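You operate a simulated robot arm through the tools that you are given. There is no shell and no other tool. Be economical: measure what you need, move in short steps, check, and stop when the job is done.

You run a simulated two-armed robot. Do the job below in one go: nothing can be reset, and whatever is moved stays where it is left.

## Task
Put the yellow box on the top of the glass bench away on the belt top. Put the clear jug on the cardboard with purple tape away on the top of the oil table. Lift the cardboard cage flap open. Do these in any order. Set down upright: clear jug.

Only the result counts: the job must be done as asked and must still hold three seconds after the hand-in. Knocking over, shifting, dropping, spilling or breaking anything else fails it.

## Robot
Two 7-joint arms with fingered hands on one trunk, on a base that drives. Base frame: it is fixed to the floor where the robot stands at the start and does not move with it; the origin is under the middle of the robot, x ahead of it, y to its left, z up; the surface under the hand at the start is at about z = 0.8. Units: m, rad, N and s.
The left shoulder is at the start at [0.03, 0.119, 1.044], the right one opposite. With the tool pointing down near the work surface each hand reaches from about 0.34 to 0.76 m from the robot's upright axis, wherever it stands, measured 20 degrees to its own side. Places, roughly: belt top [-7.2, 3.2, 0.8]; cardboard cage flap [-1.9, -0.2, 0.7]; clear jug [-7.5, 8.5, 1]; top of the oil table [0.6, -3.4, 0.8]. Payload 3.8 kg a hand.
The tool frame of a hand sits at the grasp point between the pads (the TCP): z along the fingers, y along the line on which they close. The tips reach 0.025 m beyond it. The gripper opens to 0.088 m. The gripper's body begins 0.029 m behind the TCP. The gripper is a hand of 4 fingers: y runs from the thumb to the fingers, the wrist lies at [-0.013, -0.106, -0.174] in the tool frame, and closing takes about 1.5 s.
Orientation is that of the tool frame in the base frame, as a unit quaternion [w, x, y, z]. With the fingers straight down and the wrist toward the robot, the tool's x, y and z point along [0, 1, 0], [1, 0, 0] and [0, 0, -1] of the base frame.

## Interface
- The arms move only by the tool nudge_tool. It takes "left_commands", "right_commands" or both (then of equal length, played together; a hand with none holds still); each is a list of rows, each a list of 6 numbers: the shift along the tool's x, y, z in units of 20 mm (1.0 is 20 mm), then the turn, a rotation vector about the tool's x, y, z in units of 6 degrees (1.0 is 6 degrees). In form: [[tx, ty, tz, ax, ay, az], ...]. A call has 1 to 20 rows; each row shifts and turns the commanded pose from where the row before left it, along the tool's axes as they then stand. "left_fingers" and "right_fingers" are, for a hand that has rows, the closure in counts, from 0 (fully open) to 255 (shut), set as the call begins (left out, the last holds). A call with a number of a shift or a turn outside -1 to 1 is refused whole. Each row takes 0.2 s and may step no farther than 0.05 m and 0.15 rad from the row before; otherwise, or with a gripper value out of range, the whole call is refused. Where a pose cannot be reached the arm comes as near as it can. A force on the tool above 40 N (or 10 N above the force at the start of the call, whichever is more), or a blocked arm, ends the call early, and 0.2 s more pass. The fingers move at their own pace (about 0.153 m/s each) and stop on an object; they squeeze with about 29 N. The grip force told is the motor's: it shows also when the fingers shut on nothing. Time passes only in rows, and 0.2 s behind the last, so rows that do not move let the fingers close. It gives the time, the measured TCP pose, the force on the tool (base axes), the opening and the grip force at its end, in the units of the frame above (readings bear some noise), with the torque about the TCP (base axes, N m) and any sound that the robot's microphone picked up.
- Cameras (640 x 400 px; columns grow to the right, rows downward): "scene" is now at [0.0624, -0.0061, 1.5988]; the picture's right is [-0.04, -1.00, -0.00], its down [-0.69, 0.03, -0.72] and it looks along [0.72, -0.03, -0.69] (base axes); focal length 276 px, centre (320, 200). "left" rides on the left gripper at [-0.064, -0.083, -0.098] in its tool frame; the picture's right is [-0.62, -0.37, 0.69], its down [0.71, -0.63, 0.30] and it looks along [0.32, 0.68, 0.65] (tool axes); focal length 265 px, centre (320, 200). "right" rides on the right gripper at [0.064, -0.083, -0.098] in its tool frame; the picture's right is [-0.62, 0.37, -0.69], its down [-0.71, -0.63, 0.30] and it looks along [-0.32, 0.68, 0.65] (tool axes); focal length 265 px, centre (320, 200). There is no depth. A picture from a camera that has moved, and an enlarged one, comes with that camera's place and axes in the base frame and with its lens.
- camera(camera): a new picture of that camera. It takes no simulated time.
- raise_lower(by): slides the trunk up (or, below 0, down) by that many m; the arms and the scene camera ride with it, the base frame stays. It gives what a move gives, with no picture.
- drive_base(legs): drives the robot by 1 to 6 legs, each [ahead, left, turn to the left] in m, m and rad, along the robot's own axes; the way and the turn of a leg run together, so that a leg with both is an arc; at most 1.5 m and 3.142 rad a leg. The arms and the cameras ride along, it lands a little off, and it stops where it bumps. It gives what a move gives.
- grasp_type(shape, hand): the hand has 4 fingers and takes this shape, open, in about a second: jaw (thumb against the fingers, like two jaws); tri (thumb and two fingers); tip (a fingertip pinch); poke (one finger out to press); point (the index stretched); flat (the hand flat); cup (the hand cupped); fist (a fist). The gripper value then closes the fingers along that shape, each until it touches; the sizes above hold for jaw. It gives what a move gives, with no picture.
- aim_head(pan, tilt): turns the head with the scene camera to pan (to the left, within 2.094 rad either way) and tilt (down, from -0.506 to 1.204), counted from straight ahead of the robot. It gives what a move gives.
- zoom(camera, box): a new picture of the part [left, top, right, bottom] of that camera's present view, enlarged. It takes no simulated time.
- hand_in(): hands the job in; it is judged then, once.

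Go step by step. Nothing tells you exact positions but the pictures and the camera data: compare them with the known pose of the tool, close in by small moves and look again before you grip or let go. The budget is 165 turns and 138 pictures, counting those below and the enlarged ones. Unless the task says otherwise, let go and move clear before handing in, and close with one line.

The tools are called after "Request:" as name(argument=value, ...) on one line, values as JSON. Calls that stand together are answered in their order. nudge_tool: Moves the arms, as the interface text tells. Its arguments: {"type":"object","properties":{"left_commands":{"type":"array","items":{"type":"array","items":{"type":"number"}}},"left_fingers":{"type":"number"},"right_commands":{"type":"array","items":{"type":"array","items":{"type":"number"}}},"right_fingers":{"type":"number"}},"required":[]} The other tools are called the same way: raise_lower (by) slides the trunk up or down; grasp_type (shape, hand) gives the hand a shape; drive_base (legs) drives the base; aim_head (pan, tilt) turns the head that bears the scene camera; camera (camera) takes a picture; zoom (camera, box) takes an enlarged picture of a part of a camera's view; hand_in () hands the job in.

At the start:

```text
clock: 0.0
left_ee_pos: [0.5874, 0.0973, 1.0809]
left_ee_rot: [0.001, 0.708, 0.706, -0.001]
left_force: [-0.5, -0.4, -0.1]
left_wrist_torque: [0.0, -0.02, -0.01]
left_width: 0.0875
left_gripper_force: 0.0
left_shape: jaw
right_ee_pos: [0.4837, -0.3448, 1.0615]
right_ee_rot: [0.0, 0.707, 0.707, 0.0]
right_force: [0.1, -0.3, 0.4]
right_wrist_torque: [-0.01, 0.01, -0.01]
right_width: 0.0875
right_gripper_force: 0.1
right_shape: jaw
trunk travel left (down, up): [-0.2, 0.39]
robot x, y, heading: [-0.0001, -0.0009, -0.002]
head pan, tilt: [-0.044, 0.761]
```

scene: 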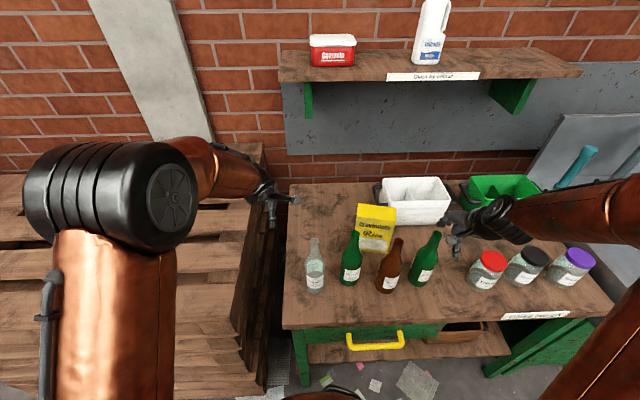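
right: 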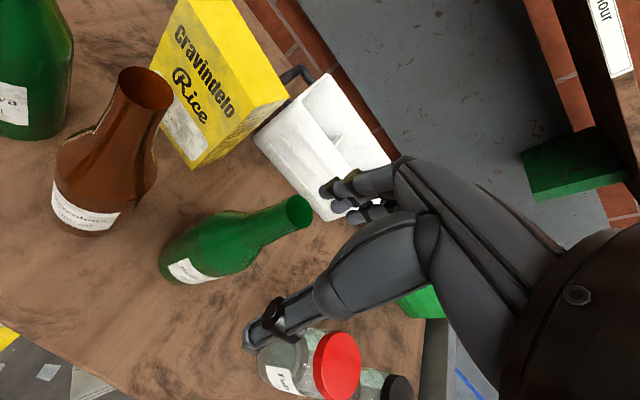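
left: 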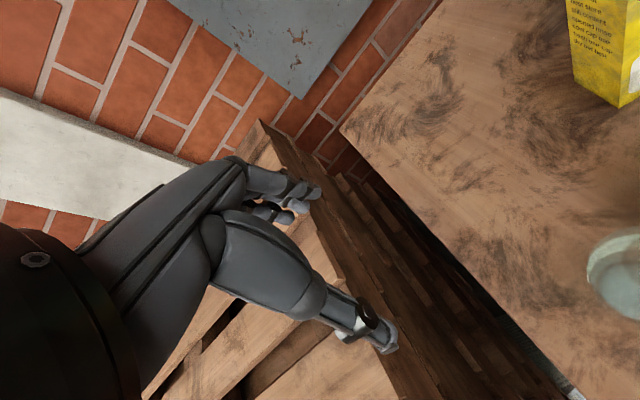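

The bench ahead holds bottles, jars and a yellow rice box. I'll read its label and look around first.

Request:
zoom(camera="scene", box=[440, 240, 640, 365])

Request:
zoom(camera="scene", box=[280, 160, 480, 300])

```text
3.20 times, centred on (540, 302) of scene
camera zoom: at [0.0624, -0.0061, 1.5988], right [-0.04, -1.0, 0.0], down [-0.69, 0.03, -0.72], along [0.72, -0.03, -0.69], focal length 882 px, centre (-384, -128)
```

zoom: 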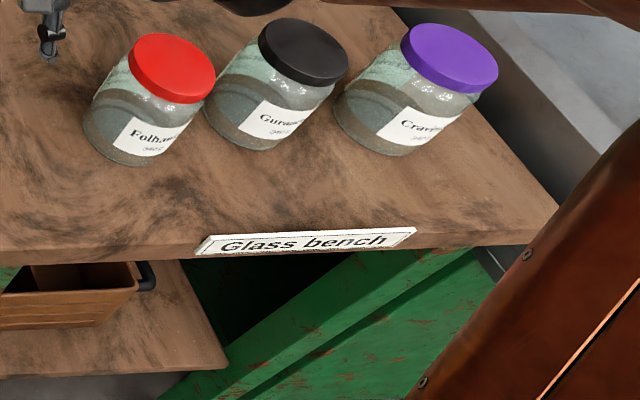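

```text
2.86 times, centred on (380, 230) of scene
camera zoom: at [0.0624, -0.0061, 1.5988], right [-0.04, -1.0, 0.0], down [-0.69, 0.03, -0.72], along [0.72, -0.03, -0.69], focal length 787 px, centre (149, 114)
```

zoom: 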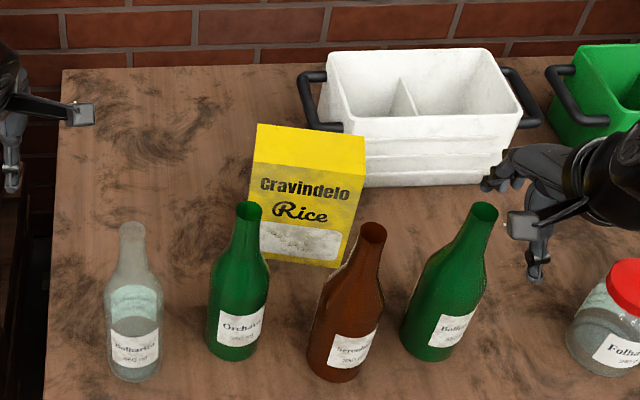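

Request:
raise_lower(by=0.1)

Request:
nudge_tool(right_commands=[[0, 0, 0, 0, 0, 0.96], [0, 0, 0, 0, 0, 0.96], [0.925, 0.78, 0, 0, 0, 0], [0.925, 0.78, 0, 0, 0, 0], [0.925, 0.78, 0, 0, 0, 0], [0.925, 0.78, 0, 0, 0, 0], [0.925, 0.78, 0, 0, 0, 0], [0.925, 0.78, 0, 0, 0, 0], [0.925, 0.78, 0, 0, 0, 0], [0.925, 0.78, 0, 0, 0, 0], [0.925, 0.78, 0, 0, 0, 0]])

Request:
camera(camera="scene")

Request:
camera(camera="right")

```text
clock: 1.3
left_ee_pos: [0.5876, 0.0984, 1.1796]
left_ee_rot: [0.001, 0.708, 0.706, -0.001]
left_force: [-0.5, 0.9, 0.4]
left_wrist_torque: [-0.01, 0.0, 0.03]
left_width: 0.0877
left_gripper_force: 0.0
left_shape: jaw
right_ee_pos: [0.4831, -0.3447, 1.1605]
right_ee_rot: [0.0, 0.707, 0.707, -0.001]
right_force: [-0.4, -0.1, 0.3]
right_wrist_torque: [0.02, 0.02, 0.0]
right_width: 0.0876
right_gripper_force: 0.0
right_shape: jaw
trunk travel left (down, up): [-0.3, 0.29]
robot x, y, heading: [-0.0003, -0.0004, 0.0]
head pan, tilt: [-0.044, 0.761]
```

```text
clock: 3.7
left_ee_pos: [0.5874, 0.0997, 1.1808]
left_ee_rot: [0.0, 0.708, 0.706, -0.001]
left_force: [0.4, 0.6, 0.6]
left_wrist_torque: [-0.01, 0.01, 0.0]
left_width: 0.0875
left_gripper_force: 0.0
left_shape: jaw
right_ee_pos: [0.6549, -0.2094, 1.1621]
right_ee_rot: [-0.001, 0.775, 0.632, -0.001]
right_force: [0.1, 0.0, -0.2]
right_wrist_torque: [0.0, 0.01, 0.03]
right_width: 0.0877
right_gripper_force: 0.1
right_shape: jaw
trunk travel left (down, up): [-0.3, 0.29]
robot x, y, heading: [-0.0, 0.0016, 0.0]
head pan, tilt: [-0.044, 0.761]
```

```text
132 pictures are left
camera scene: at [0.0631, -0.0054, 1.6988], right [-0.04, -1.0, 0.0], down [-0.69, 0.03, -0.72], along [0.72, -0.03, -0.69], focal length 276 px, centre (320, 200)
```

scene: 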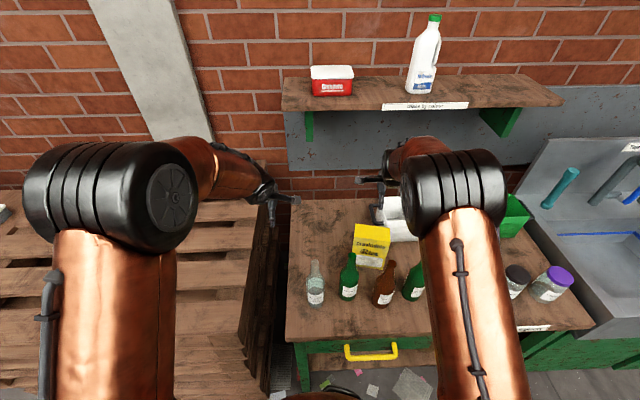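

```text
131 pictures are left
camera right: at [0.5856, -0.1289, 1.2591], right [0.24, -0.68, 0.69], down [-0.76, -0.57, -0.3], along [0.6, -0.45, -0.65], focal length 265 px, centre (320, 200)
```

right: 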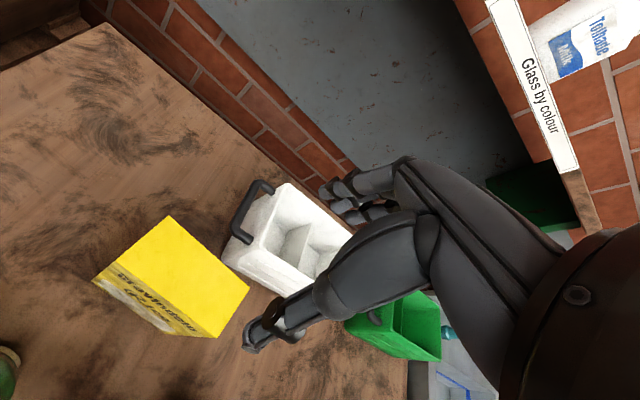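

The box centre is confirmed at about (0.655, -0.21) with its top at z≈0.97. I'll descend to just above it and check.

Request:
nudge_tool(right_commands=[[0, 0, 1, 0, 0, 0], [0, 0, 1, 0, 0, 0], [0, 0, 1, 0, 0, 0], [0, 0, 1, 0, 0, 0], [0, 0, 1, 0, 0, 0], [0, 0, 1, 0, 0, 0], [0, 0, 1, 0, 0, 0]])

Request:
camera(camera="right")

Request:
camera(camera="left")

Request:
camera(camera="scene")

```text
clock: 5.3
left_ee_pos: [0.5868, 0.0993, 1.181]
left_ee_rot: [0.001, 0.708, 0.706, -0.001]
left_force: [-0.4, 0.5, 0.0]
left_wrist_torque: [0.0, 0.0, 0.01]
left_width: 0.0875
left_gripper_force: 0.0
left_shape: jaw
right_ee_pos: [0.6543, -0.2062, 1.0202]
right_ee_rot: [0.0, 0.774, 0.633, 0.0]
right_force: [-1.7, 0.5, -0.3]
right_wrist_torque: [0.01, 0.03, -0.02]
right_width: 0.0876
right_gripper_force: 0.1
right_shape: jaw
trunk travel left (down, up): [-0.3, 0.29]
robot x, y, heading: [-0.001, 0.0013, 0.002]
head pan, tilt: [-0.044, 0.761]
```

```text
130 pictures are left
camera right: at [0.5854, -0.1265, 1.1169], right [0.24, -0.68, 0.69], down [-0.76, -0.57, -0.3], along [0.6, -0.45, -0.65], focal length 265 px, centre (320, 200)
```

right: 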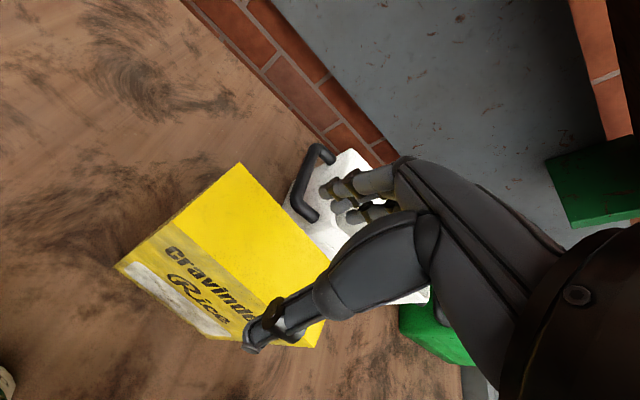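

```text
129 pictures are left
camera left: at [0.5042, 0.0362, 1.2794], right [-0.37, -0.62, -0.69], down [-0.63, 0.71, -0.31], along [0.68, 0.32, -0.65], focal length 265 px, centre (320, 200)
```

left: 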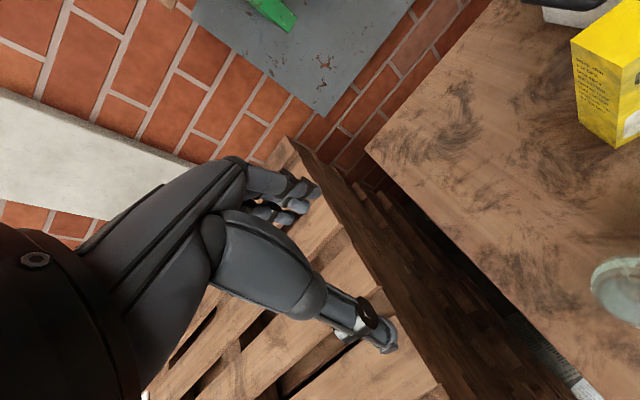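

```text
128 pictures are left
camera scene: at [0.063, -0.0062, 1.6988], right [-0.04, -1.0, 0.0], down [-0.69, 0.03, -0.72], along [0.72, -0.03, -0.69], focal length 276 px, centre (320, 200)
```

scene: 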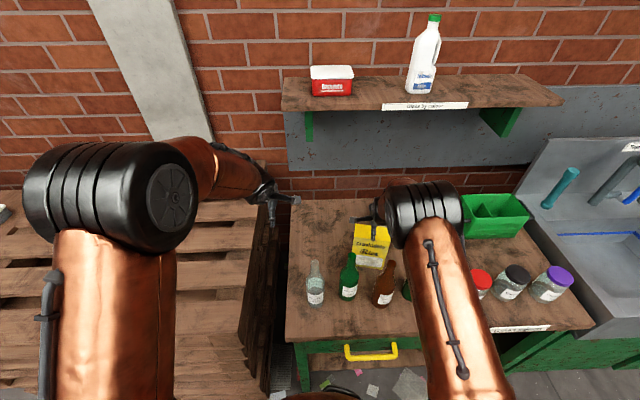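

Request:
nudge_tool(right_commands=[[-0.2, 0, 0.9, 0, 0, 0], [-0.2, 0, 0.9, 0, 0, 0], [0, 0, 0.9, 0, 0, 0], [0, 0, 0.85, 0, 0, 0]])

Request:
camera(camera="right")

```text
clock: 6.3
left_ee_pos: [0.587, 0.0986, 1.1809]
left_ee_rot: [0.001, 0.707, 0.707, 0.0]
left_force: [0.0, 0.1, 0.4]
left_wrist_torque: [0.02, 0.05, 0.0]
left_width: 0.0874
left_gripper_force: 0.0
left_shape: jaw
right_ee_pos: [0.652, -0.2154, 0.9511]
right_ee_rot: [0.001, 0.775, 0.633, 0.0]
right_force: [0.3, -0.5, 2.3]
right_wrist_torque: [0.0, 0.02, -0.03]
right_width: 0.0879
right_gripper_force: 0.0
right_shape: jaw
trunk travel left (down, up): [-0.3, 0.29]
robot x, y, heading: [-0.0014, 0.0003, -0.001]
head pan, tilt: [-0.044, 0.761]
```

```text
127 pictures are left
camera right: at [0.584, -0.1358, 1.0494], right [0.24, -0.68, 0.69], down [-0.76, -0.57, -0.31], along [0.61, -0.45, -0.65], focal length 265 px, centre (320, 200)
```

right: 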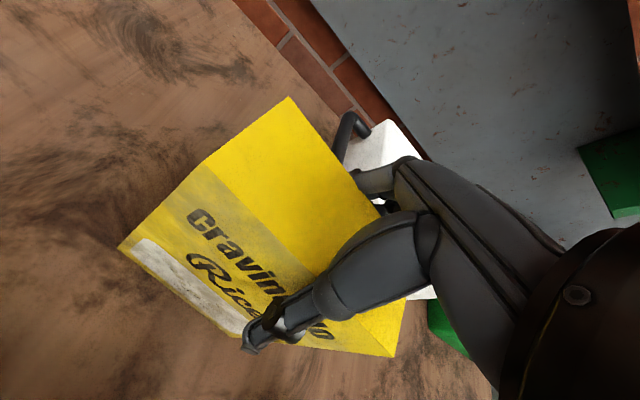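

Request:
nudge_tool(right_commands=[[0, 0, 0.15, 0, 0, 0], [0, 0, 0, 0, 0, 0], [0, 0, 0, 0, 0, 0], [0, 0, 0, 0, 0, 0], [0, 0, 0, 0, 0, 0], [0, 0, 0, 0, 0, 0], [0, 0, 0, 0, 0, 0], [0, 0, 0, 0, 0, 0]], right_fingers=255)

Request:
camera(camera="right")

```text
clock: 8.1
left_ee_pos: [0.5869, 0.0982, 1.1804]
left_ee_rot: [0.001, 0.708, 0.706, -0.001]
left_force: [0.2, -0.1, 0.0]
left_wrist_torque: [-0.01, 0.01, 0.01]
left_width: 0.0874
left_gripper_force: 0.1
left_shape: jaw
right_ee_pos: [0.6524, -0.2161, 0.9489]
right_ee_rot: [0.001, 0.775, 0.632, 0.001]
right_force: [3.1, -0.7, 8.2]
right_wrist_torque: [-0.12, -0.28, 0.02]
right_width: 0.0584
right_gripper_force: 29.4
right_shape: jaw
trunk travel left (down, up): [-0.3, 0.29]
robot x, y, heading: [0.0012, -0.002, -0.002]
head pan, tilt: [-0.044, 0.761]
```

```text
126 pictures are left
camera right: at [0.5839, -0.1357, 1.0465], right [0.24, -0.68, 0.69], down [-0.76, -0.57, -0.3], along [0.61, -0.45, -0.65], focal length 265 px, centre (320, 200)
```

right: 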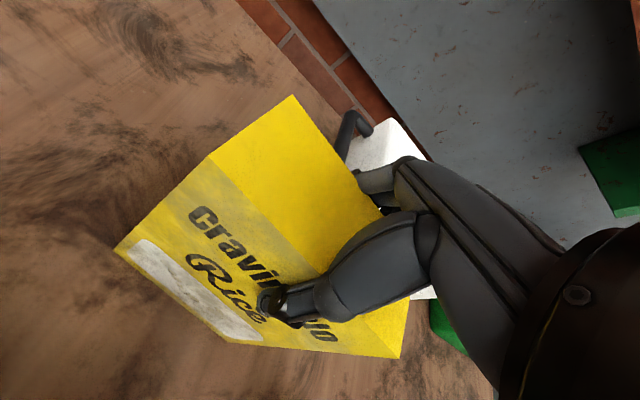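

Request:
nudge_tool(right_commands=[[0, 0, -0.5, 0, 0, 0], [0, 0, -0.5, 0, 0, 0], [0, 0, -1, 0, 0, 0], [0, 0, -1, 0, 0, 0], [0, 0, -1, 0, 0, 0], [0, 0, -1, 0, 0, 0], [0, 0, -1, 0, 0, 0], [0, 0, -1, 0, 0, 0], [0, 0, -1, 0, 0, 0], [0, 0, -1, 0, 0, 0]])

Request:
raise_lower(by=0.16)

Request:
camera(camera="scene")

Request:
camera(camera="right")

```text
clock: 10.3
left_ee_pos: [0.5869, 0.0976, 1.1805]
left_ee_rot: [0.001, 0.708, 0.707, -0.001]
left_force: [-0.8, 0.1, 0.5]
left_wrist_torque: [-0.01, -0.01, -0.03]
left_width: 0.0875
left_gripper_force: 0.1
left_shape: jaw
right_ee_pos: [0.6542, -0.2179, 1.1262]
right_ee_rot: [0.0, 0.774, 0.633, -0.001]
right_force: [0.5, 0.0, -0.3]
right_wrist_torque: [0.0, 0.01, -0.01]
right_width: 0.058
right_gripper_force: 29.0
right_shape: jaw
trunk travel left (down, up): [-0.3, 0.29]
robot x, y, heading: [-0.0011, -0.0029, 0.006]
head pan, tilt: [-0.044, 0.761]
```

```text
clock: 12.2
left_ee_pos: [0.5871, 0.0983, 1.3399]
left_ee_rot: [0.002, 0.707, 0.707, -0.001]
left_force: [0.1, 0.9, 0.6]
left_wrist_torque: [0.0, 0.05, 0.01]
left_width: 0.0872
left_gripper_force: 0.1
left_shape: jaw
right_ee_pos: [0.6549, -0.2184, 1.2859]
right_ee_rot: [0.0, 0.775, 0.632, -0.001]
right_force: [-0.4, -0.1, 0.4]
right_wrist_torque: [-0.01, 0.01, -0.03]
right_width: 0.0581
right_gripper_force: 28.8
right_shape: jaw
trunk travel left (down, up): [-0.46, 0.13]
robot x, y, heading: [0.0037, 0.0017, -0.001]
head pan, tilt: [-0.044, 0.761]
```

```text
125 pictures are left
camera scene: at [0.0628, -0.0061, 1.8587], right [-0.04, -1.0, 0.0], down [-0.69, 0.03, -0.72], along [0.72, -0.03, -0.69], focal length 276 px, centre (320, 200)
```

scene: 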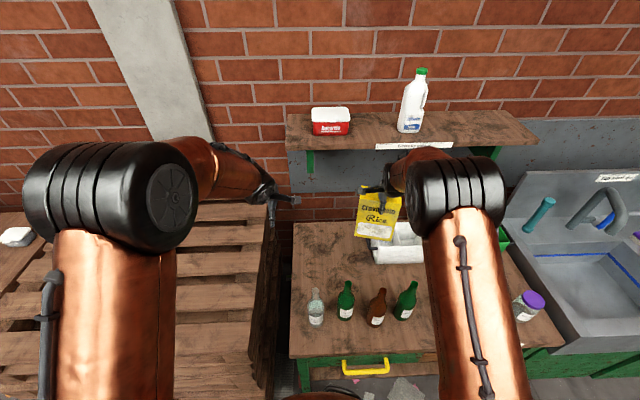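

```text
124 pictures are left
camera right: at [0.5866, -0.1381, 1.3835], right [0.24, -0.68, 0.69], down [-0.76, -0.57, -0.3], along [0.6, -0.45, -0.65], focal length 265 px, centre (320, 200)
```

right: 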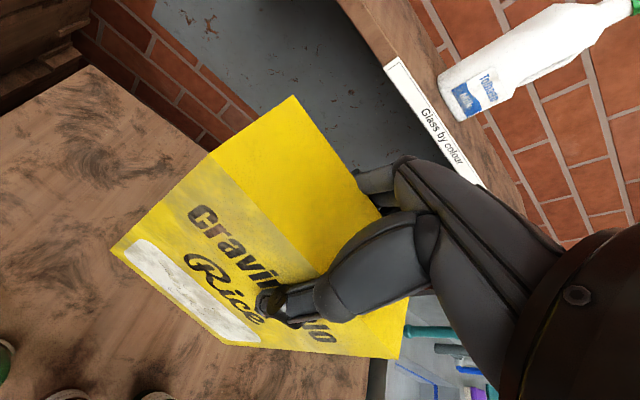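

Box is held and clear of the bottles. Now I survey the surroundings for driving.

Request:
aim_head(pan=2.09, tilt=0.35)

Request:
camera(camera="scene")

Request:
aim_head(pan=-2.09, tilt=0.35)

Request:
camera(camera="scene")

```text
clock: 14.2
left_ee_pos: [0.5872, 0.0981, 1.34]
left_ee_rot: [0.001, 0.708, 0.707, -0.001]
left_force: [0.1, 0.3, 0.0]
left_wrist_torque: [-0.02, 0.0, -0.03]
left_width: 0.0876
left_gripper_force: 0.1
left_shape: jaw
right_ee_pos: [0.6555, -0.2182, 1.2866]
right_ee_rot: [0.0, 0.775, 0.632, 0.0]
right_force: [0.2, -0.5, -0.1]
right_wrist_torque: [-0.01, 0.02, 0.05]
right_width: 0.0575
right_gripper_force: 28.8
right_shape: jaw
trunk travel left (down, up): [-0.46, 0.13]
robot x, y, heading: [-0.0012, 0.0009, -0.006]
head pan, tilt: [2.089, 0.351]
```

```text
123 pictures are left
camera scene: at [-0.0658, 0.0785, 1.8954], right [0.87, 0.49, 0.0], down [0.17, -0.3, -0.94], along [-0.46, 0.82, -0.34], focal length 276 px, centre (320, 200)
```

scene: 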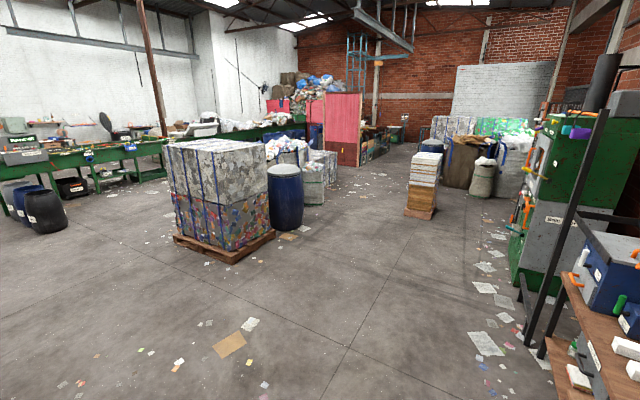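

```text
clock: 17.6
left_ee_pos: [0.5869, 0.0987, 1.3413]
left_ee_rot: [0.0, 0.708, 0.706, 0.0]
left_force: [-0.2, -0.1, -0.4]
left_wrist_torque: [-0.03, 0.01, -0.02]
left_width: 0.0879
left_gripper_force: 0.0
left_shape: jaw
right_ee_pos: [0.6548, -0.2179, 1.2853]
right_ee_rot: [0.0, 0.775, 0.632, 0.0]
right_force: [-1.3, -0.1, -0.1]
right_wrist_torque: [0.01, -0.05, 0.0]
right_width: 0.0576
right_gripper_force: 29.6
right_shape: jaw
trunk travel left (down, up): [-0.46, 0.13]
robot x, y, heading: [-0.0006, -0.0041, -0.001]
head pan, tilt: [-2.089, 0.351]
```

```text
122 pictures are left
camera scene: at [-0.0658, -0.0834, 1.8954], right [-0.87, 0.5, 0.0], down [0.17, 0.3, -0.94], along [-0.47, -0.82, -0.34], focal length 276 px, centre (320, 200)
```

scene: 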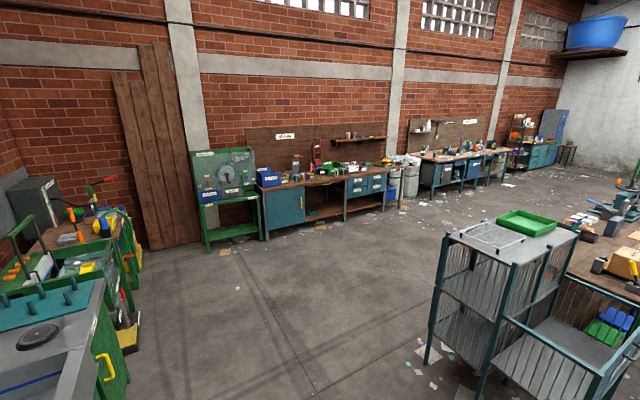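

Request:
drive_base(legs=[[-0.4, 0, 0]])

Request:
nudge_tool(right_commands=[[0, -1, 0, 0, 0, 0], [0, -1, 0, 0, 0, 0], [0, -1, 0, 0, 0, 0], [0, -1, 0, 0, 0, 0], [0, -1, 0, 0, 0, 0], [0, -1, 0, 0, 0, 0], [0, -1, 0, 0, 0, 0], [0, -1, 0, 0, 0, 0]], left_commands=[[0, -1, 0, 0, 0, 0], [0, -1, 0, 0, 0, 0], [0, -1, 0, 0, 0, 0], [0, -1, 0, 0, 0, 0], [0, -1, 0, 0, 0, 0], [0, -1, 0, 0, 0, 0], [0, -1, 0, 0, 0, 0], [0, -1, 0, 0, 0, 0]])

Request:
aim_head(pan=2.09, tilt=0.7)

Request:
camera(camera="scene")

```text
clock: 20.1
left_ee_pos: [0.1813, 0.099, 1.34]
left_ee_rot: [0.0, 0.707, 0.707, 0.0]
left_force: [0.6, -1.1, -0.3]
left_wrist_torque: [0.0, 0.0, 0.04]
left_width: 0.0875
left_gripper_force: 0.0
left_shape: jaw
right_ee_pos: [0.249, -0.2172, 1.2844]
right_ee_rot: [0.0, 0.774, 0.633, 0.0]
right_force: [0.1, 0.5, -0.4]
right_wrist_torque: [-0.02, 0.02, -0.02]
right_width: 0.0579
right_gripper_force: 28.9
right_shape: jaw
trunk travel left (down, up): [-0.46, 0.13]
robot x, y, heading: [-0.4033, -0.0004, -0.001]
head pan, tilt: [-2.089, 0.351]
```

```text
clock: 21.9
left_ee_pos: [0.02, 0.1015, 1.3396]
left_ee_rot: [0.002, 0.707, 0.707, -0.001]
left_force: [0.5, -0.1, 0.0]
left_wrist_torque: [0.0, -0.04, -0.06]
left_width: 0.0875
left_gripper_force: 0.1
left_shape: jaw
right_ee_pos: [0.0912, -0.1862, 1.2858]
right_ee_rot: [0.001, 0.775, 0.632, 0.001]
right_force: [0.8, -0.4, -0.5]
right_wrist_torque: [0.0, -0.01, -0.01]
right_width: 0.0582
right_gripper_force: 29.2
right_shape: jaw
trunk travel left (down, up): [-0.46, 0.13]
robot x, y, heading: [-0.4021, -0.0, 0.003]
head pan, tilt: [-2.089, 0.351]
```

```text
clock: 25.3
left_ee_pos: [0.0226, 0.1011, 1.3396]
left_ee_rot: [0.001, 0.707, 0.707, -0.001]
left_force: [0.5, 0.1, 0.3]
left_wrist_torque: [-0.02, 0.03, -0.01]
left_width: 0.0877
left_gripper_force: 0.0
left_shape: jaw
right_ee_pos: [0.0934, -0.1848, 1.2856]
right_ee_rot: [0.0, 0.774, 0.633, 0.0]
right_force: [-0.1, 0.1, -0.2]
right_wrist_torque: [0.0, -0.02, 0.0]
right_width: 0.0578
right_gripper_force: 28.5
right_shape: jaw
trunk travel left (down, up): [-0.46, 0.13]
robot x, y, heading: [-0.4052, 0.0003, -0.001]
head pan, tilt: [2.089, 0.7]
```

```text
121 pictures are left
camera scene: at [-0.4687, 0.071, 1.864], right [0.87, 0.5, 0.0], down [0.32, -0.56, -0.77], along [-0.38, 0.66, -0.64], focal length 276 px, centre (320, 200)
```

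scene: 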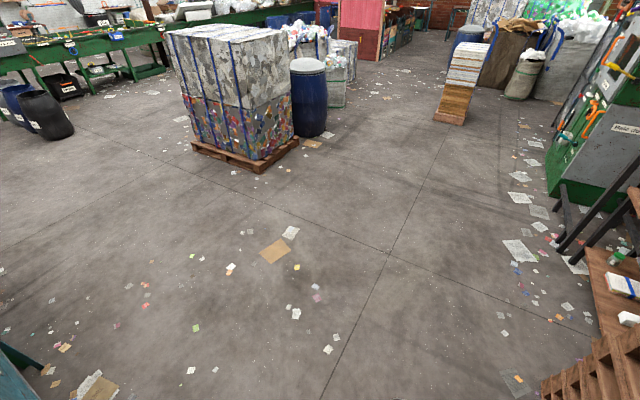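

Request:
drive_base(legs=[[0, 0, 1.5], [0, 0, 1.35]])

Request:
aim_head(pan=0.0, tilt=0.3)

Request:
camera(camera="scene")

Request:
aim_head(pan=0.5, tilt=0.75)

Request:
camera(camera="scene")

```text
clock: 32.7
left_ee_pos: [-0.8466, 0.028, 1.3382]
left_ee_rot: [0.001, -0.596, 0.803, 0.0]
left_force: [0.4, 0.2, -0.7]
left_wrist_torque: [0.03, -0.03, 0.0]
left_width: 0.0877
left_gripper_force: 0.0
left_shape: jaw
right_ee_pos: [-0.8297, 0.3223, 1.2844]
right_ee_rot: [0.0, -0.512, 0.859, 0.001]
right_force: [0.0, 0.3, -0.5]
right_wrist_torque: [-0.01, 0.03, 0.05]
right_width: 0.0564
right_gripper_force: 29.4
right_shape: jaw
trunk travel left (down, up): [-0.46, 0.13]
robot x, y, heading: [-0.4056, 0.0024, 2.847]
head pan, tilt: [2.089, 0.7]
```

```text
clock: 34.6
left_ee_pos: [-0.8468, 0.0282, 1.339]
left_ee_rot: [0.0, -0.595, 0.804, 0.001]
left_force: [-0.4, -0.1, 0.4]
left_wrist_torque: [0.0, 0.02, -0.02]
left_width: 0.0877
left_gripper_force: 0.1
left_shape: jaw
right_ee_pos: [-0.8305, 0.3231, 1.2853]
right_ee_rot: [0.0, -0.512, 0.859, 0.0]
right_force: [-0.5, 0.5, -0.3]
right_wrist_torque: [-0.02, 0.01, -0.01]
right_width: 0.0566
right_gripper_force: 28.8
right_shape: jaw
trunk travel left (down, up): [-0.46, 0.13]
robot x, y, heading: [-0.4041, 0.0002, 2.849]
head pan, tilt: [0.0, 0.3]
```

```text
120 pictures are left
camera scene: at [-0.4777, 0.0187, 1.9001], right [0.29, 0.96, 0.0], down [0.28, -0.09, -0.96], along [-0.91, 0.28, -0.3], focal length 276 px, centre (320, 200)
```

scene: 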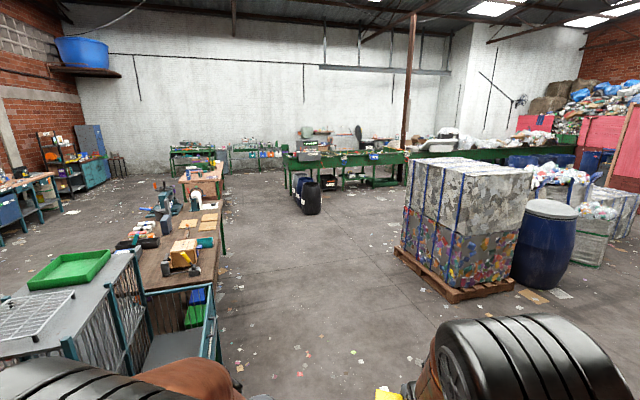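

```text
clock: 35.6
left_ee_pos: [-0.847, 0.0291, 1.3392]
left_ee_rot: [0.001, -0.596, 0.803, 0.001]
left_force: [-0.7, 0.0, -0.1]
left_wrist_torque: [0.02, 0.01, -0.02]
left_width: 0.0876
left_gripper_force: 0.1
left_shape: jaw
right_ee_pos: [-0.8295, 0.3219, 1.2853]
right_ee_rot: [0.0, -0.512, 0.859, 0.0]
right_force: [0.0, 1.1, -0.5]
right_wrist_torque: [-0.03, -0.01, 0.02]
right_width: 0.0566
right_gripper_force: 29.1
right_shape: jaw
trunk travel left (down, up): [-0.46, 0.13]
robot x, y, heading: [-0.4081, -0.0004, 2.848]
head pan, tilt: [0.499, 0.75]
```

```text
119 pictures are left
camera scene: at [-0.4695, -0.025, 1.8598], right [-0.2, 0.98, 0.0], down [0.67, 0.14, -0.73], along [-0.72, -0.15, -0.68], focal length 276 px, centre (320, 200)
```

scene: 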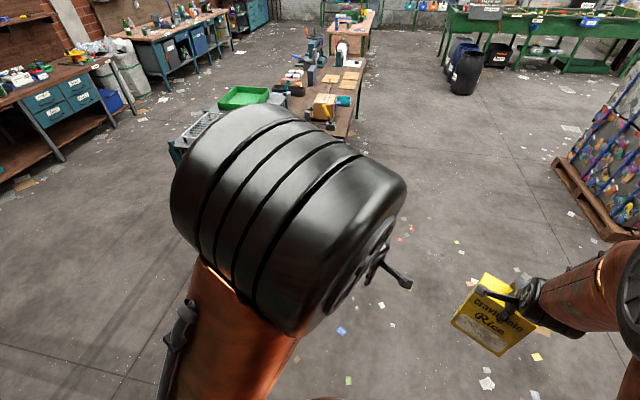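

Aisle to the belt is clear between the cage/bench (y<-0.1) and the bale pallet (y>2). I drive down it in steps.

Request:
drive_base(legs=[[0, 0, -0.1], [1.4, 0, 0], [1.4, 0, 0], [1.2, 0, 0]])

Request:
aim_head(pan=0.0, tilt=0.35)

Request:
camera(camera="scene")

```text
clock: 55.4
left_ee_pos: [-4.4736, 1.7912, 1.3397]
left_ee_rot: [0.001, -0.531, 0.848, 0.0]
left_force: [0.6, 0.5, 0.0]
left_wrist_torque: [-0.02, 0.01, -0.01]
left_width: 0.0878
left_gripper_force: 0.1
left_shape: jaw
right_ee_pos: [-4.4128, 2.0789, 1.285]
right_ee_rot: [0.0, -0.443, 0.896, -0.001]
right_force: [-0.1, 0.5, -1.3]
right_wrist_torque: [-0.01, 0.02, 0.01]
right_width: 0.0565
right_gripper_force: 28.9
right_shape: jaw
trunk travel left (down, up): [-0.46, 0.13]
robot x, y, heading: [-4.0453, 1.6929, 2.688]
head pan, tilt: [0.499, 0.75]
```

```text
clock: 56.3
left_ee_pos: [-4.475, 1.7908, 1.3398]
left_ee_rot: [0.0, -0.531, 0.847, 0.0]
left_force: [0.2, -0.4, -0.6]
left_wrist_torque: [-0.01, 0.01, -0.04]
left_width: 0.0874
left_gripper_force: 0.1
left_shape: jaw
right_ee_pos: [-4.4129, 2.0786, 1.2848]
right_ee_rot: [-0.001, -0.442, 0.897, 0.0]
right_force: [0.2, -0.6, -0.6]
right_wrist_torque: [-0.02, -0.01, 0.01]
right_width: 0.0568
right_gripper_force: 29.2
right_shape: jaw
trunk travel left (down, up): [-0.46, 0.13]
robot x, y, heading: [-4.0442, 1.6955, 2.687]
head pan, tilt: [0.0, 0.351]
```

```text
118 pictures are left
camera scene: at [-4.1117, 1.724, 1.8953], right [0.43, 0.9, 0.0], down [0.31, -0.15, -0.94], along [-0.85, 0.41, -0.34], focal length 276 px, centre (320, 200)
```

scene: 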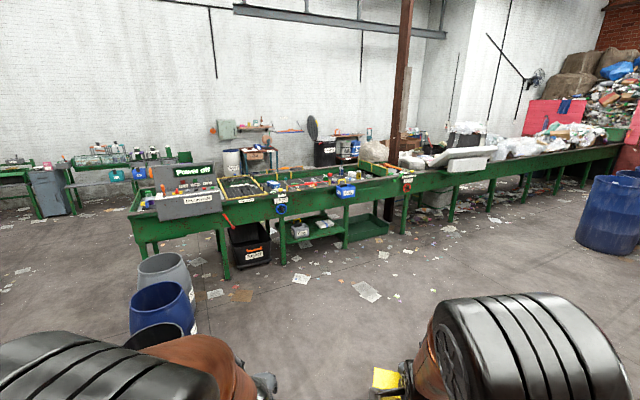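

Request:
zoom(camera="scene", box=[120, 140, 440, 290])

Request:
zoom(camera="scene", box=[210, 155, 350, 225])

```text
2.00 times, centred on (280, 215) of scene
camera zoom: at [-4.1117, 1.724, 1.8953], right [0.43, 0.9, 0.0], down [0.31, -0.15, -0.94], along [-0.85, 0.41, -0.34], focal length 551 px, centre (400, 170)
```

zoom: 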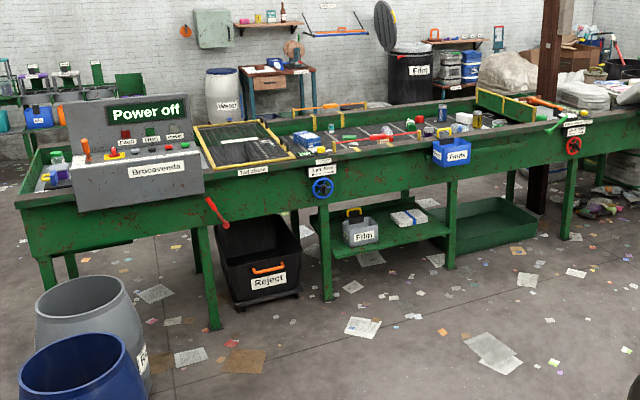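

```text
4.57 times, centred on (280, 190) of scene
camera zoom: at [-4.1117, 1.724, 1.8953], right [0.43, 0.9, 0.0], down [0.31, -0.15, -0.94], along [-0.85, 0.41, -0.34], focal length 1260 px, centre (503, 246)
```

zoom: 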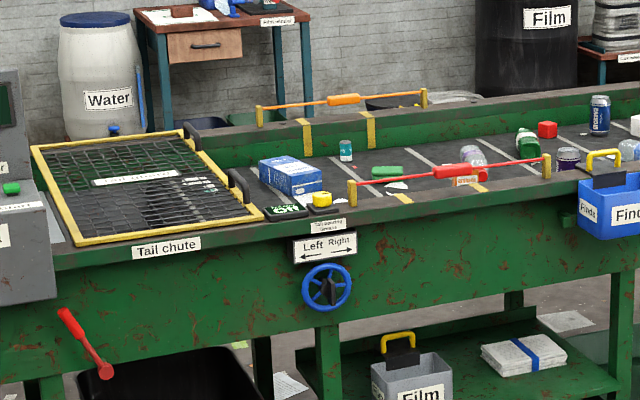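

Request:
drive_base(legs=[[0, 0, -0.07], [1.3, 0, 0], [1.0, 0, 0], [0, 0, 0.52]])

Request:
aim_head(pan=0.0, tilt=0.6)

Request:
camera(camera="scene")

```text
clock: 69.3
left_ee_pos: [-6.4134, 2.7332, 1.3397]
left_ee_rot: [-0.001, 0.709, -0.705, -0.001]
left_force: [-0.1, 0.5, -0.7]
left_wrist_torque: [0.01, -0.02, 0.04]
left_width: 0.0877
left_gripper_force: 0.2
left_shape: jaw
right_ee_pos: [-6.4834, 3.0182, 1.2855]
right_ee_rot: [0.0, -0.635, 0.773, 0.001]
right_force: [-0.3, 1.0, 0.5]
right_wrist_torque: [-0.01, 0.0, -0.02]
right_width: 0.0566
right_gripper_force: 29.0
right_shape: jaw
trunk travel left (down, up): [-0.46, 0.13]
robot x, y, heading: [-5.9849, 2.8356, -3.135]
head pan, tilt: [0.0, 0.351]
```

```text
clock: 70.1
left_ee_pos: [-6.413, 2.7326, 1.339]
left_ee_rot: [-0.001, 0.709, -0.705, 0.0]
left_force: [-0.1, 0.7, 0.8]
left_wrist_torque: [0.01, 0.02, 0.03]
left_width: 0.0875
left_gripper_force: 0.1
left_shape: jaw
right_ee_pos: [-6.4839, 3.0195, 1.2852]
right_ee_rot: [0.0, -0.634, 0.773, 0.0]
right_force: [-0.5, -0.7, -0.8]
right_wrist_torque: [0.02, -0.01, -0.03]
right_width: 0.0566
right_gripper_force: 28.8
right_shape: jaw
trunk travel left (down, up): [-0.46, 0.13]
robot x, y, heading: [-5.9886, 2.8352, -3.131]
head pan, tilt: [0.0, 0.6]
```

```text
115 pictures are left
camera scene: at [-6.0534, 2.8326, 1.8727], right [-0.01, 1.0, 0.0], down [0.56, 0.0, -0.83], along [-0.83, -0.01, -0.56], focal length 276 px, centre (320, 200)
```

scene: 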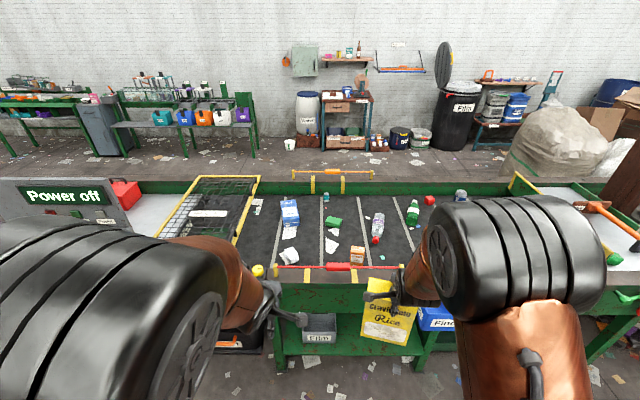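

Request:
zoom(camera="scene", box=[230, 165, 530, 300])

```text
2.13 times, centred on (380, 232) of scene
camera zoom: at [-6.0534, 2.8326, 1.8727], right [-0.01, 1.0, 0.0], down [0.56, 0.0, -0.83], along [-0.83, -0.01, -0.56], focal length 588 px, centre (192, 131)
```

zoom: 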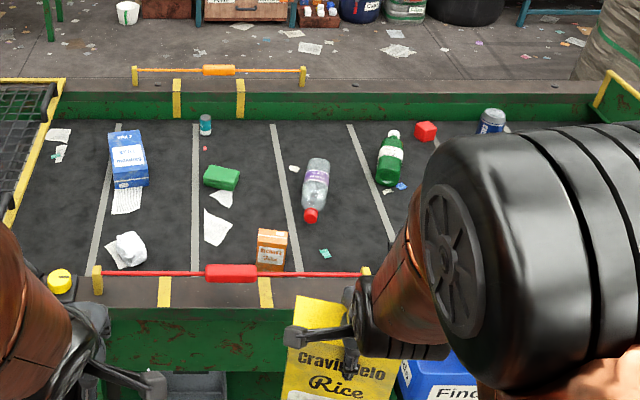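

Request:
drive_base(legs=[[0.36, 0, 0]])

Request:
aim_head(pan=-0.2, tilt=0.8)

Request:
camera(camera="scene")

Request:
camera(camera="right")

```text
clock: 72.4
left_ee_pos: [-6.7642, 2.7359, 1.3405]
left_ee_rot: [0.0, -0.706, 0.708, 0.001]
left_force: [0.2, -0.7, -0.6]
left_wrist_torque: [0.01, -0.03, -0.04]
left_width: 0.0876
left_gripper_force: 0.0
left_shape: jaw
right_ee_pos: [-6.8329, 3.0224, 1.2853]
right_ee_rot: [0.0, -0.631, 0.776, 0.0]
right_force: [0.1, 0.6, 0.5]
right_wrist_torque: [0.0, -0.01, 0.04]
right_width: 0.0566
right_gripper_force: 29.4
right_shape: jaw
trunk travel left (down, up): [-0.46, 0.13]
robot x, y, heading: [-6.3327, 2.8322, 3.141]
head pan, tilt: [0.0, 0.6]
```

```text
clock: 73.1
left_ee_pos: [-6.764, 2.7363, 1.3399]
left_ee_rot: [0.002, -0.706, 0.709, 0.0]
left_force: [-0.1, -0.5, -0.5]
left_wrist_torque: [0.0, -0.01, -0.01]
left_width: 0.0874
left_gripper_force: 0.1
left_shape: jaw
right_ee_pos: [-6.8334, 3.0226, 1.2852]
right_ee_rot: [0.0, -0.631, 0.776, 0.0]
right_force: [-0.3, 0.0, 0.4]
right_wrist_torque: [0.02, 0.0, 0.01]
right_width: 0.0568
right_gripper_force: 28.8
right_shape: jaw
trunk travel left (down, up): [-0.46, 0.13]
robot x, y, heading: [-6.3321, 2.8333, 3.139]
head pan, tilt: [-0.201, 0.799]
```

```text
113 pictures are left
camera scene: at [-6.3956, 2.8487, 1.8558], right [0.2, 0.98, 0.0], down [0.7, -0.14, -0.7], along [-0.68, 0.14, -0.72], focal length 276 px, centre (320, 200)
```

scene: 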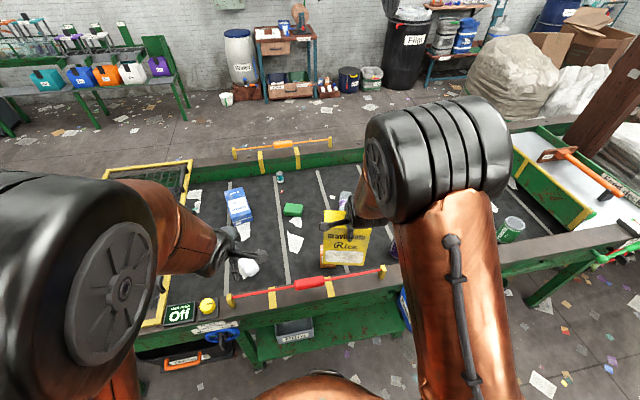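

```text
112 pictures are left
camera right: at [-6.7651, 2.9427, 1.3829], right [-0.24, 0.68, 0.69], down [0.76, 0.57, -0.3], along [-0.6, 0.46, -0.65], focal length 265 px, centre (320, 200)
```

right: 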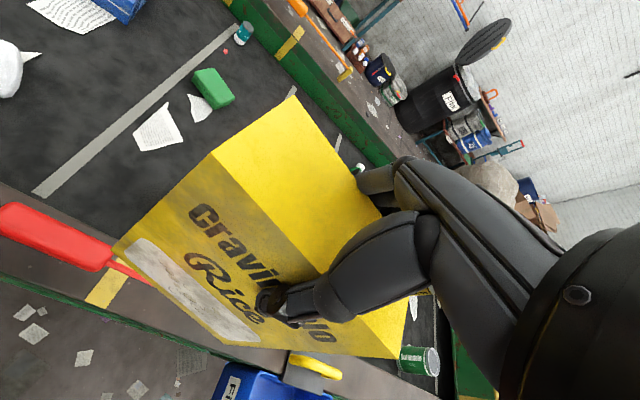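

Request:
drive_base(legs=[[0.15, -0.38, 0]])

Request:
aim_head(pan=0.0, tilt=0.85)

Request:
camera(camera="scene")

Request:
camera(camera="left")

```text
clock: 75.7
left_ee_pos: [-6.916, 3.1287, 1.3406]
left_ee_rot: [0.001, -0.704, 0.71, 0.001]
left_force: [-0.2, 0.0, -0.7]
left_wrist_torque: [0.01, 0.02, -0.04]
left_width: 0.0878
left_gripper_force: 0.1
left_shape: jaw
right_ee_pos: [-6.9826, 3.4153, 1.2855]
right_ee_rot: [0.001, -0.629, 0.778, 0.0]
right_force: [-0.2, -0.5, -0.7]
right_wrist_torque: [-0.01, 0.01, -0.03]
right_width: 0.0568
right_gripper_force: 28.8
right_shape: jaw
trunk travel left (down, up): [-0.46, 0.13]
robot x, y, heading: [-6.4843, 3.2271, 3.131]
head pan, tilt: [-0.201, 0.799]
```

```text
clock: 76.4
left_ee_pos: [-6.9161, 3.128, 1.3383]
left_ee_rot: [0.0, -0.703, 0.711, 0.001]
left_force: [-0.7, -0.5, -0.4]
left_wrist_torque: [-0.02, -0.02, -0.01]
left_width: 0.0874
left_gripper_force: 0.1
left_shape: jaw
right_ee_pos: [-6.982, 3.4166, 1.2854]
right_ee_rot: [0.0, -0.628, 0.778, 0.001]
right_force: [0.1, -0.2, 0.4]
right_wrist_torque: [-0.03, 0.03, 0.01]
right_width: 0.0568
right_gripper_force: 29.3
right_shape: jaw
trunk travel left (down, up): [-0.46, 0.13]
robot x, y, heading: [-6.4838, 3.2251, 3.128]
head pan, tilt: [0.0, 0.85]
```

```text
111 pictures are left
camera scene: at [-6.5457, 3.2237, 1.8517], right [0.01, 1.0, 0.0], down [0.75, -0.01, -0.66], along [-0.66, 0.01, -0.75], focal length 276 px, centre (320, 200)
```

scene: 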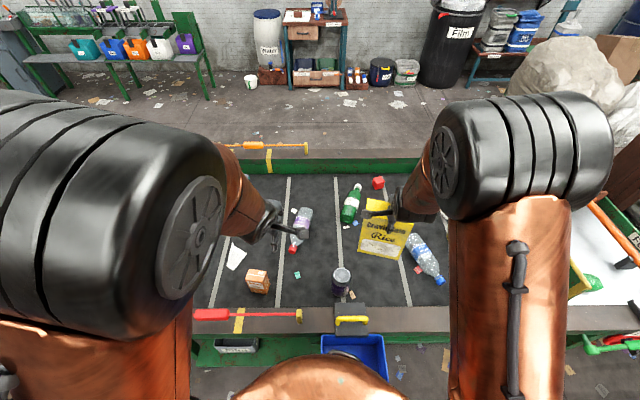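

```text
110 pictures are left
camera left: at [-6.8329, 3.1944, 1.4383], right [0.38, 0.62, -0.69], down [0.62, -0.72, -0.31], along [-0.69, -0.32, -0.65], focal length 265 px, centre (320, 200)
```

left: 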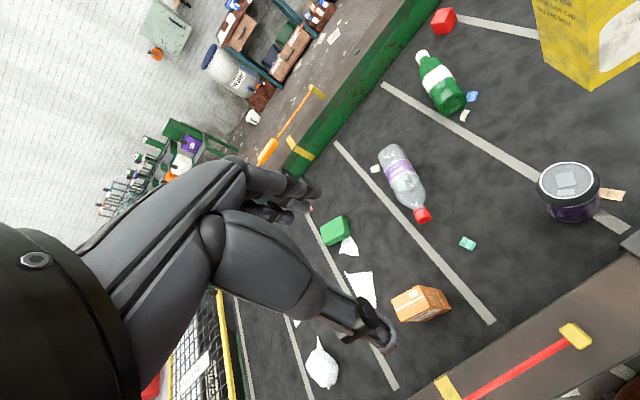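

Free spot found on the belt around (-7.18, 3.225). Shift the robot left so the right hand reaches it naturally, then straighten and extend.

Request:
drive_base(legs=[[0.03, 0.2, 0]])

Request:
nudge_tool(right_commands=[[0, 0, 0, 0, 0, -0.98], [0, 0, 0, 0, 0, -0.98]])

```text
clock: 78.0
left_ee_pos: [-6.9481, 2.9328, 1.3393]
left_ee_rot: [0.001, -0.704, 0.711, 0.001]
left_force: [-0.1, 0.3, -0.2]
left_wrist_torque: [-0.01, -0.02, 0.0]
left_width: 0.0877
left_gripper_force: 0.1
left_shape: jaw
right_ee_pos: [-7.0147, 3.2193, 1.285]
right_ee_rot: [0.0, -0.628, 0.778, 0.0]
right_force: [0.3, -0.5, -0.1]
right_wrist_torque: [0.01, 0.01, -0.01]
right_width: 0.0565
right_gripper_force: 29.0
right_shape: jaw
trunk travel left (down, up): [-0.46, 0.13]
robot x, y, heading: [-6.5217, 3.0314, 3.128]
head pan, tilt: [0.0, 0.85]
```

```text
clock: 78.6
left_ee_pos: [-6.9485, 2.9323, 1.3407]
left_ee_rot: [0.001, -0.703, 0.711, 0.0]
left_force: [-0.2, -1.1, -0.1]
left_wrist_torque: [0.0, 0.03, 0.0]
left_width: 0.0874
left_gripper_force: 0.0
left_shape: jaw
right_ee_pos: [-7.0144, 3.2185, 1.2847]
right_ee_rot: [0.001, -0.706, 0.708, 0.0]
right_force: [-1.0, 0.9, -0.1]
right_wrist_torque: [0.01, -0.02, 0.02]
right_width: 0.0564
right_gripper_force: 29.0
right_shape: jaw
trunk travel left (down, up): [-0.46, 0.13]
robot x, y, heading: [-6.5209, 3.0276, 3.131]
head pan, tilt: [0.0, 0.85]
```

Request:
nudge_tool(right_commands=[[-0.03, 0.92, 0, 0, 0, 0], [-0.03, 0.92, 0, 0, 0, 0], [-0.03, 0.92, 0, 0, 0, 0], [-0.03, 0.92, 0, 0, 0, 0], [-0.03, 0.92, 0, 0, 0, 0], [-0.03, 0.92, 0, 0, 0, 0], [-0.03, 0.92, 0, 0, 0, 0], [-0.03, 0.92, 0, 0, 0, 0], [-0.03, 0.92, 0, 0, 0, 0]])

Request:
raise_lower(by=-0.16)

Request:
camera(camera="scene")

Request:
camera(camera="right")

Request:
camera(camera="left")

```text
clock: 80.6
left_ee_pos: [-6.9506, 2.9302, 1.3393]
left_ee_rot: [0.001, -0.704, 0.711, 0.001]
left_force: [-0.1, 0.3, 0.9]
left_wrist_torque: [-0.02, 0.04, -0.07]
left_width: 0.0874
left_gripper_force: 0.0
left_shape: jaw
right_ee_pos: [-7.1824, 3.2247, 1.2876]
right_ee_rot: [0.0, -0.705, 0.709, 0.0]
right_force: [0.0, -0.2, -0.3]
right_wrist_torque: [0.01, -0.02, 0.01]
right_width: 0.0567
right_gripper_force: 28.8
right_shape: jaw
trunk travel left (down, up): [-0.46, 0.13]
robot x, y, heading: [-6.5198, 3.024, 3.135]
head pan, tilt: [0.0, 0.85]
```

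```text
clock: 82.5
left_ee_pos: [-6.9497, 2.9313, 1.18]
left_ee_rot: [0.001, -0.704, 0.711, 0.001]
left_force: [0.2, 0.1, -1.0]
left_wrist_torque: [0.0, -0.03, 0.01]
left_width: 0.0875
left_gripper_force: 0.1
left_shape: jaw
right_ee_pos: [-7.1802, 3.2246, 1.1275]
right_ee_rot: [-0.001, -0.705, 0.709, 0.0]
right_force: [0.7, -0.2, 0.7]
right_wrist_torque: [0.03, 0.0, -0.03]
right_width: 0.0567
right_gripper_force: 28.8
right_shape: jaw
trunk travel left (down, up): [-0.3, 0.29]
robot x, y, heading: [-6.5199, 3.0279, 3.134]
head pan, tilt: [0.0, 0.85]
```

```text
109 pictures are left
camera scene: at [-6.5781, 3.0259, 1.6919], right [0.01, 1.0, 0.0], down [0.75, -0.01, -0.66], along [-0.66, 0.01, -0.75], focal length 276 px, centre (320, 200)
```

scene: 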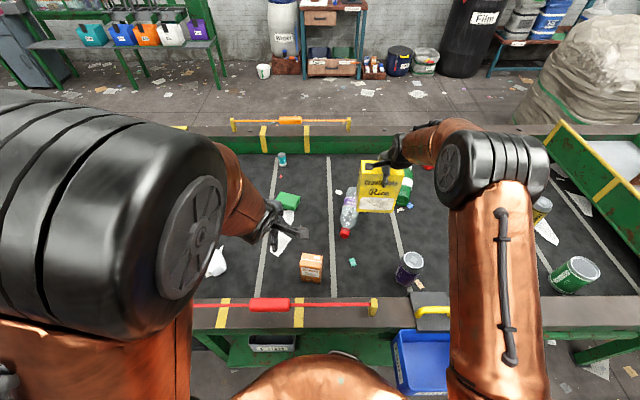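

```text
108 pictures are left
camera right: at [-7.098, 3.1602, 1.2247], right [-0.37, 0.62, 0.69], down [0.63, 0.71, -0.3], along [-0.68, 0.33, -0.65], focal length 265 px, centre (320, 200)
```

right: 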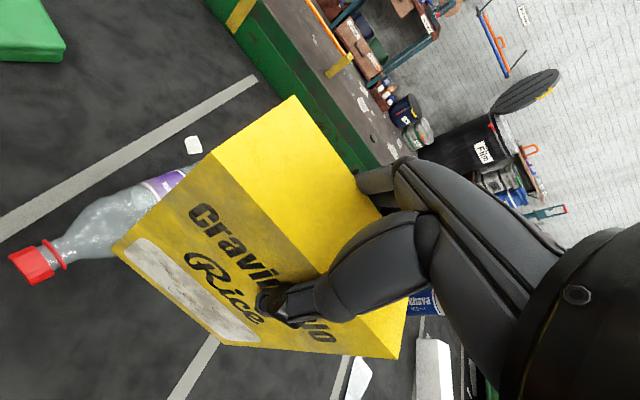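

```text
107 pictures are left
camera left: at [-6.8653, 2.9967, 1.2785], right [0.38, 0.62, -0.69], down [0.62, -0.72, -0.31], along [-0.69, -0.32, -0.65], focal length 265 px, centre (320, 200)
```

left: 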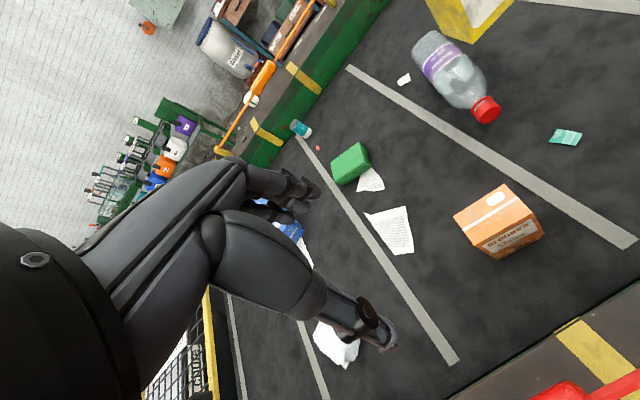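

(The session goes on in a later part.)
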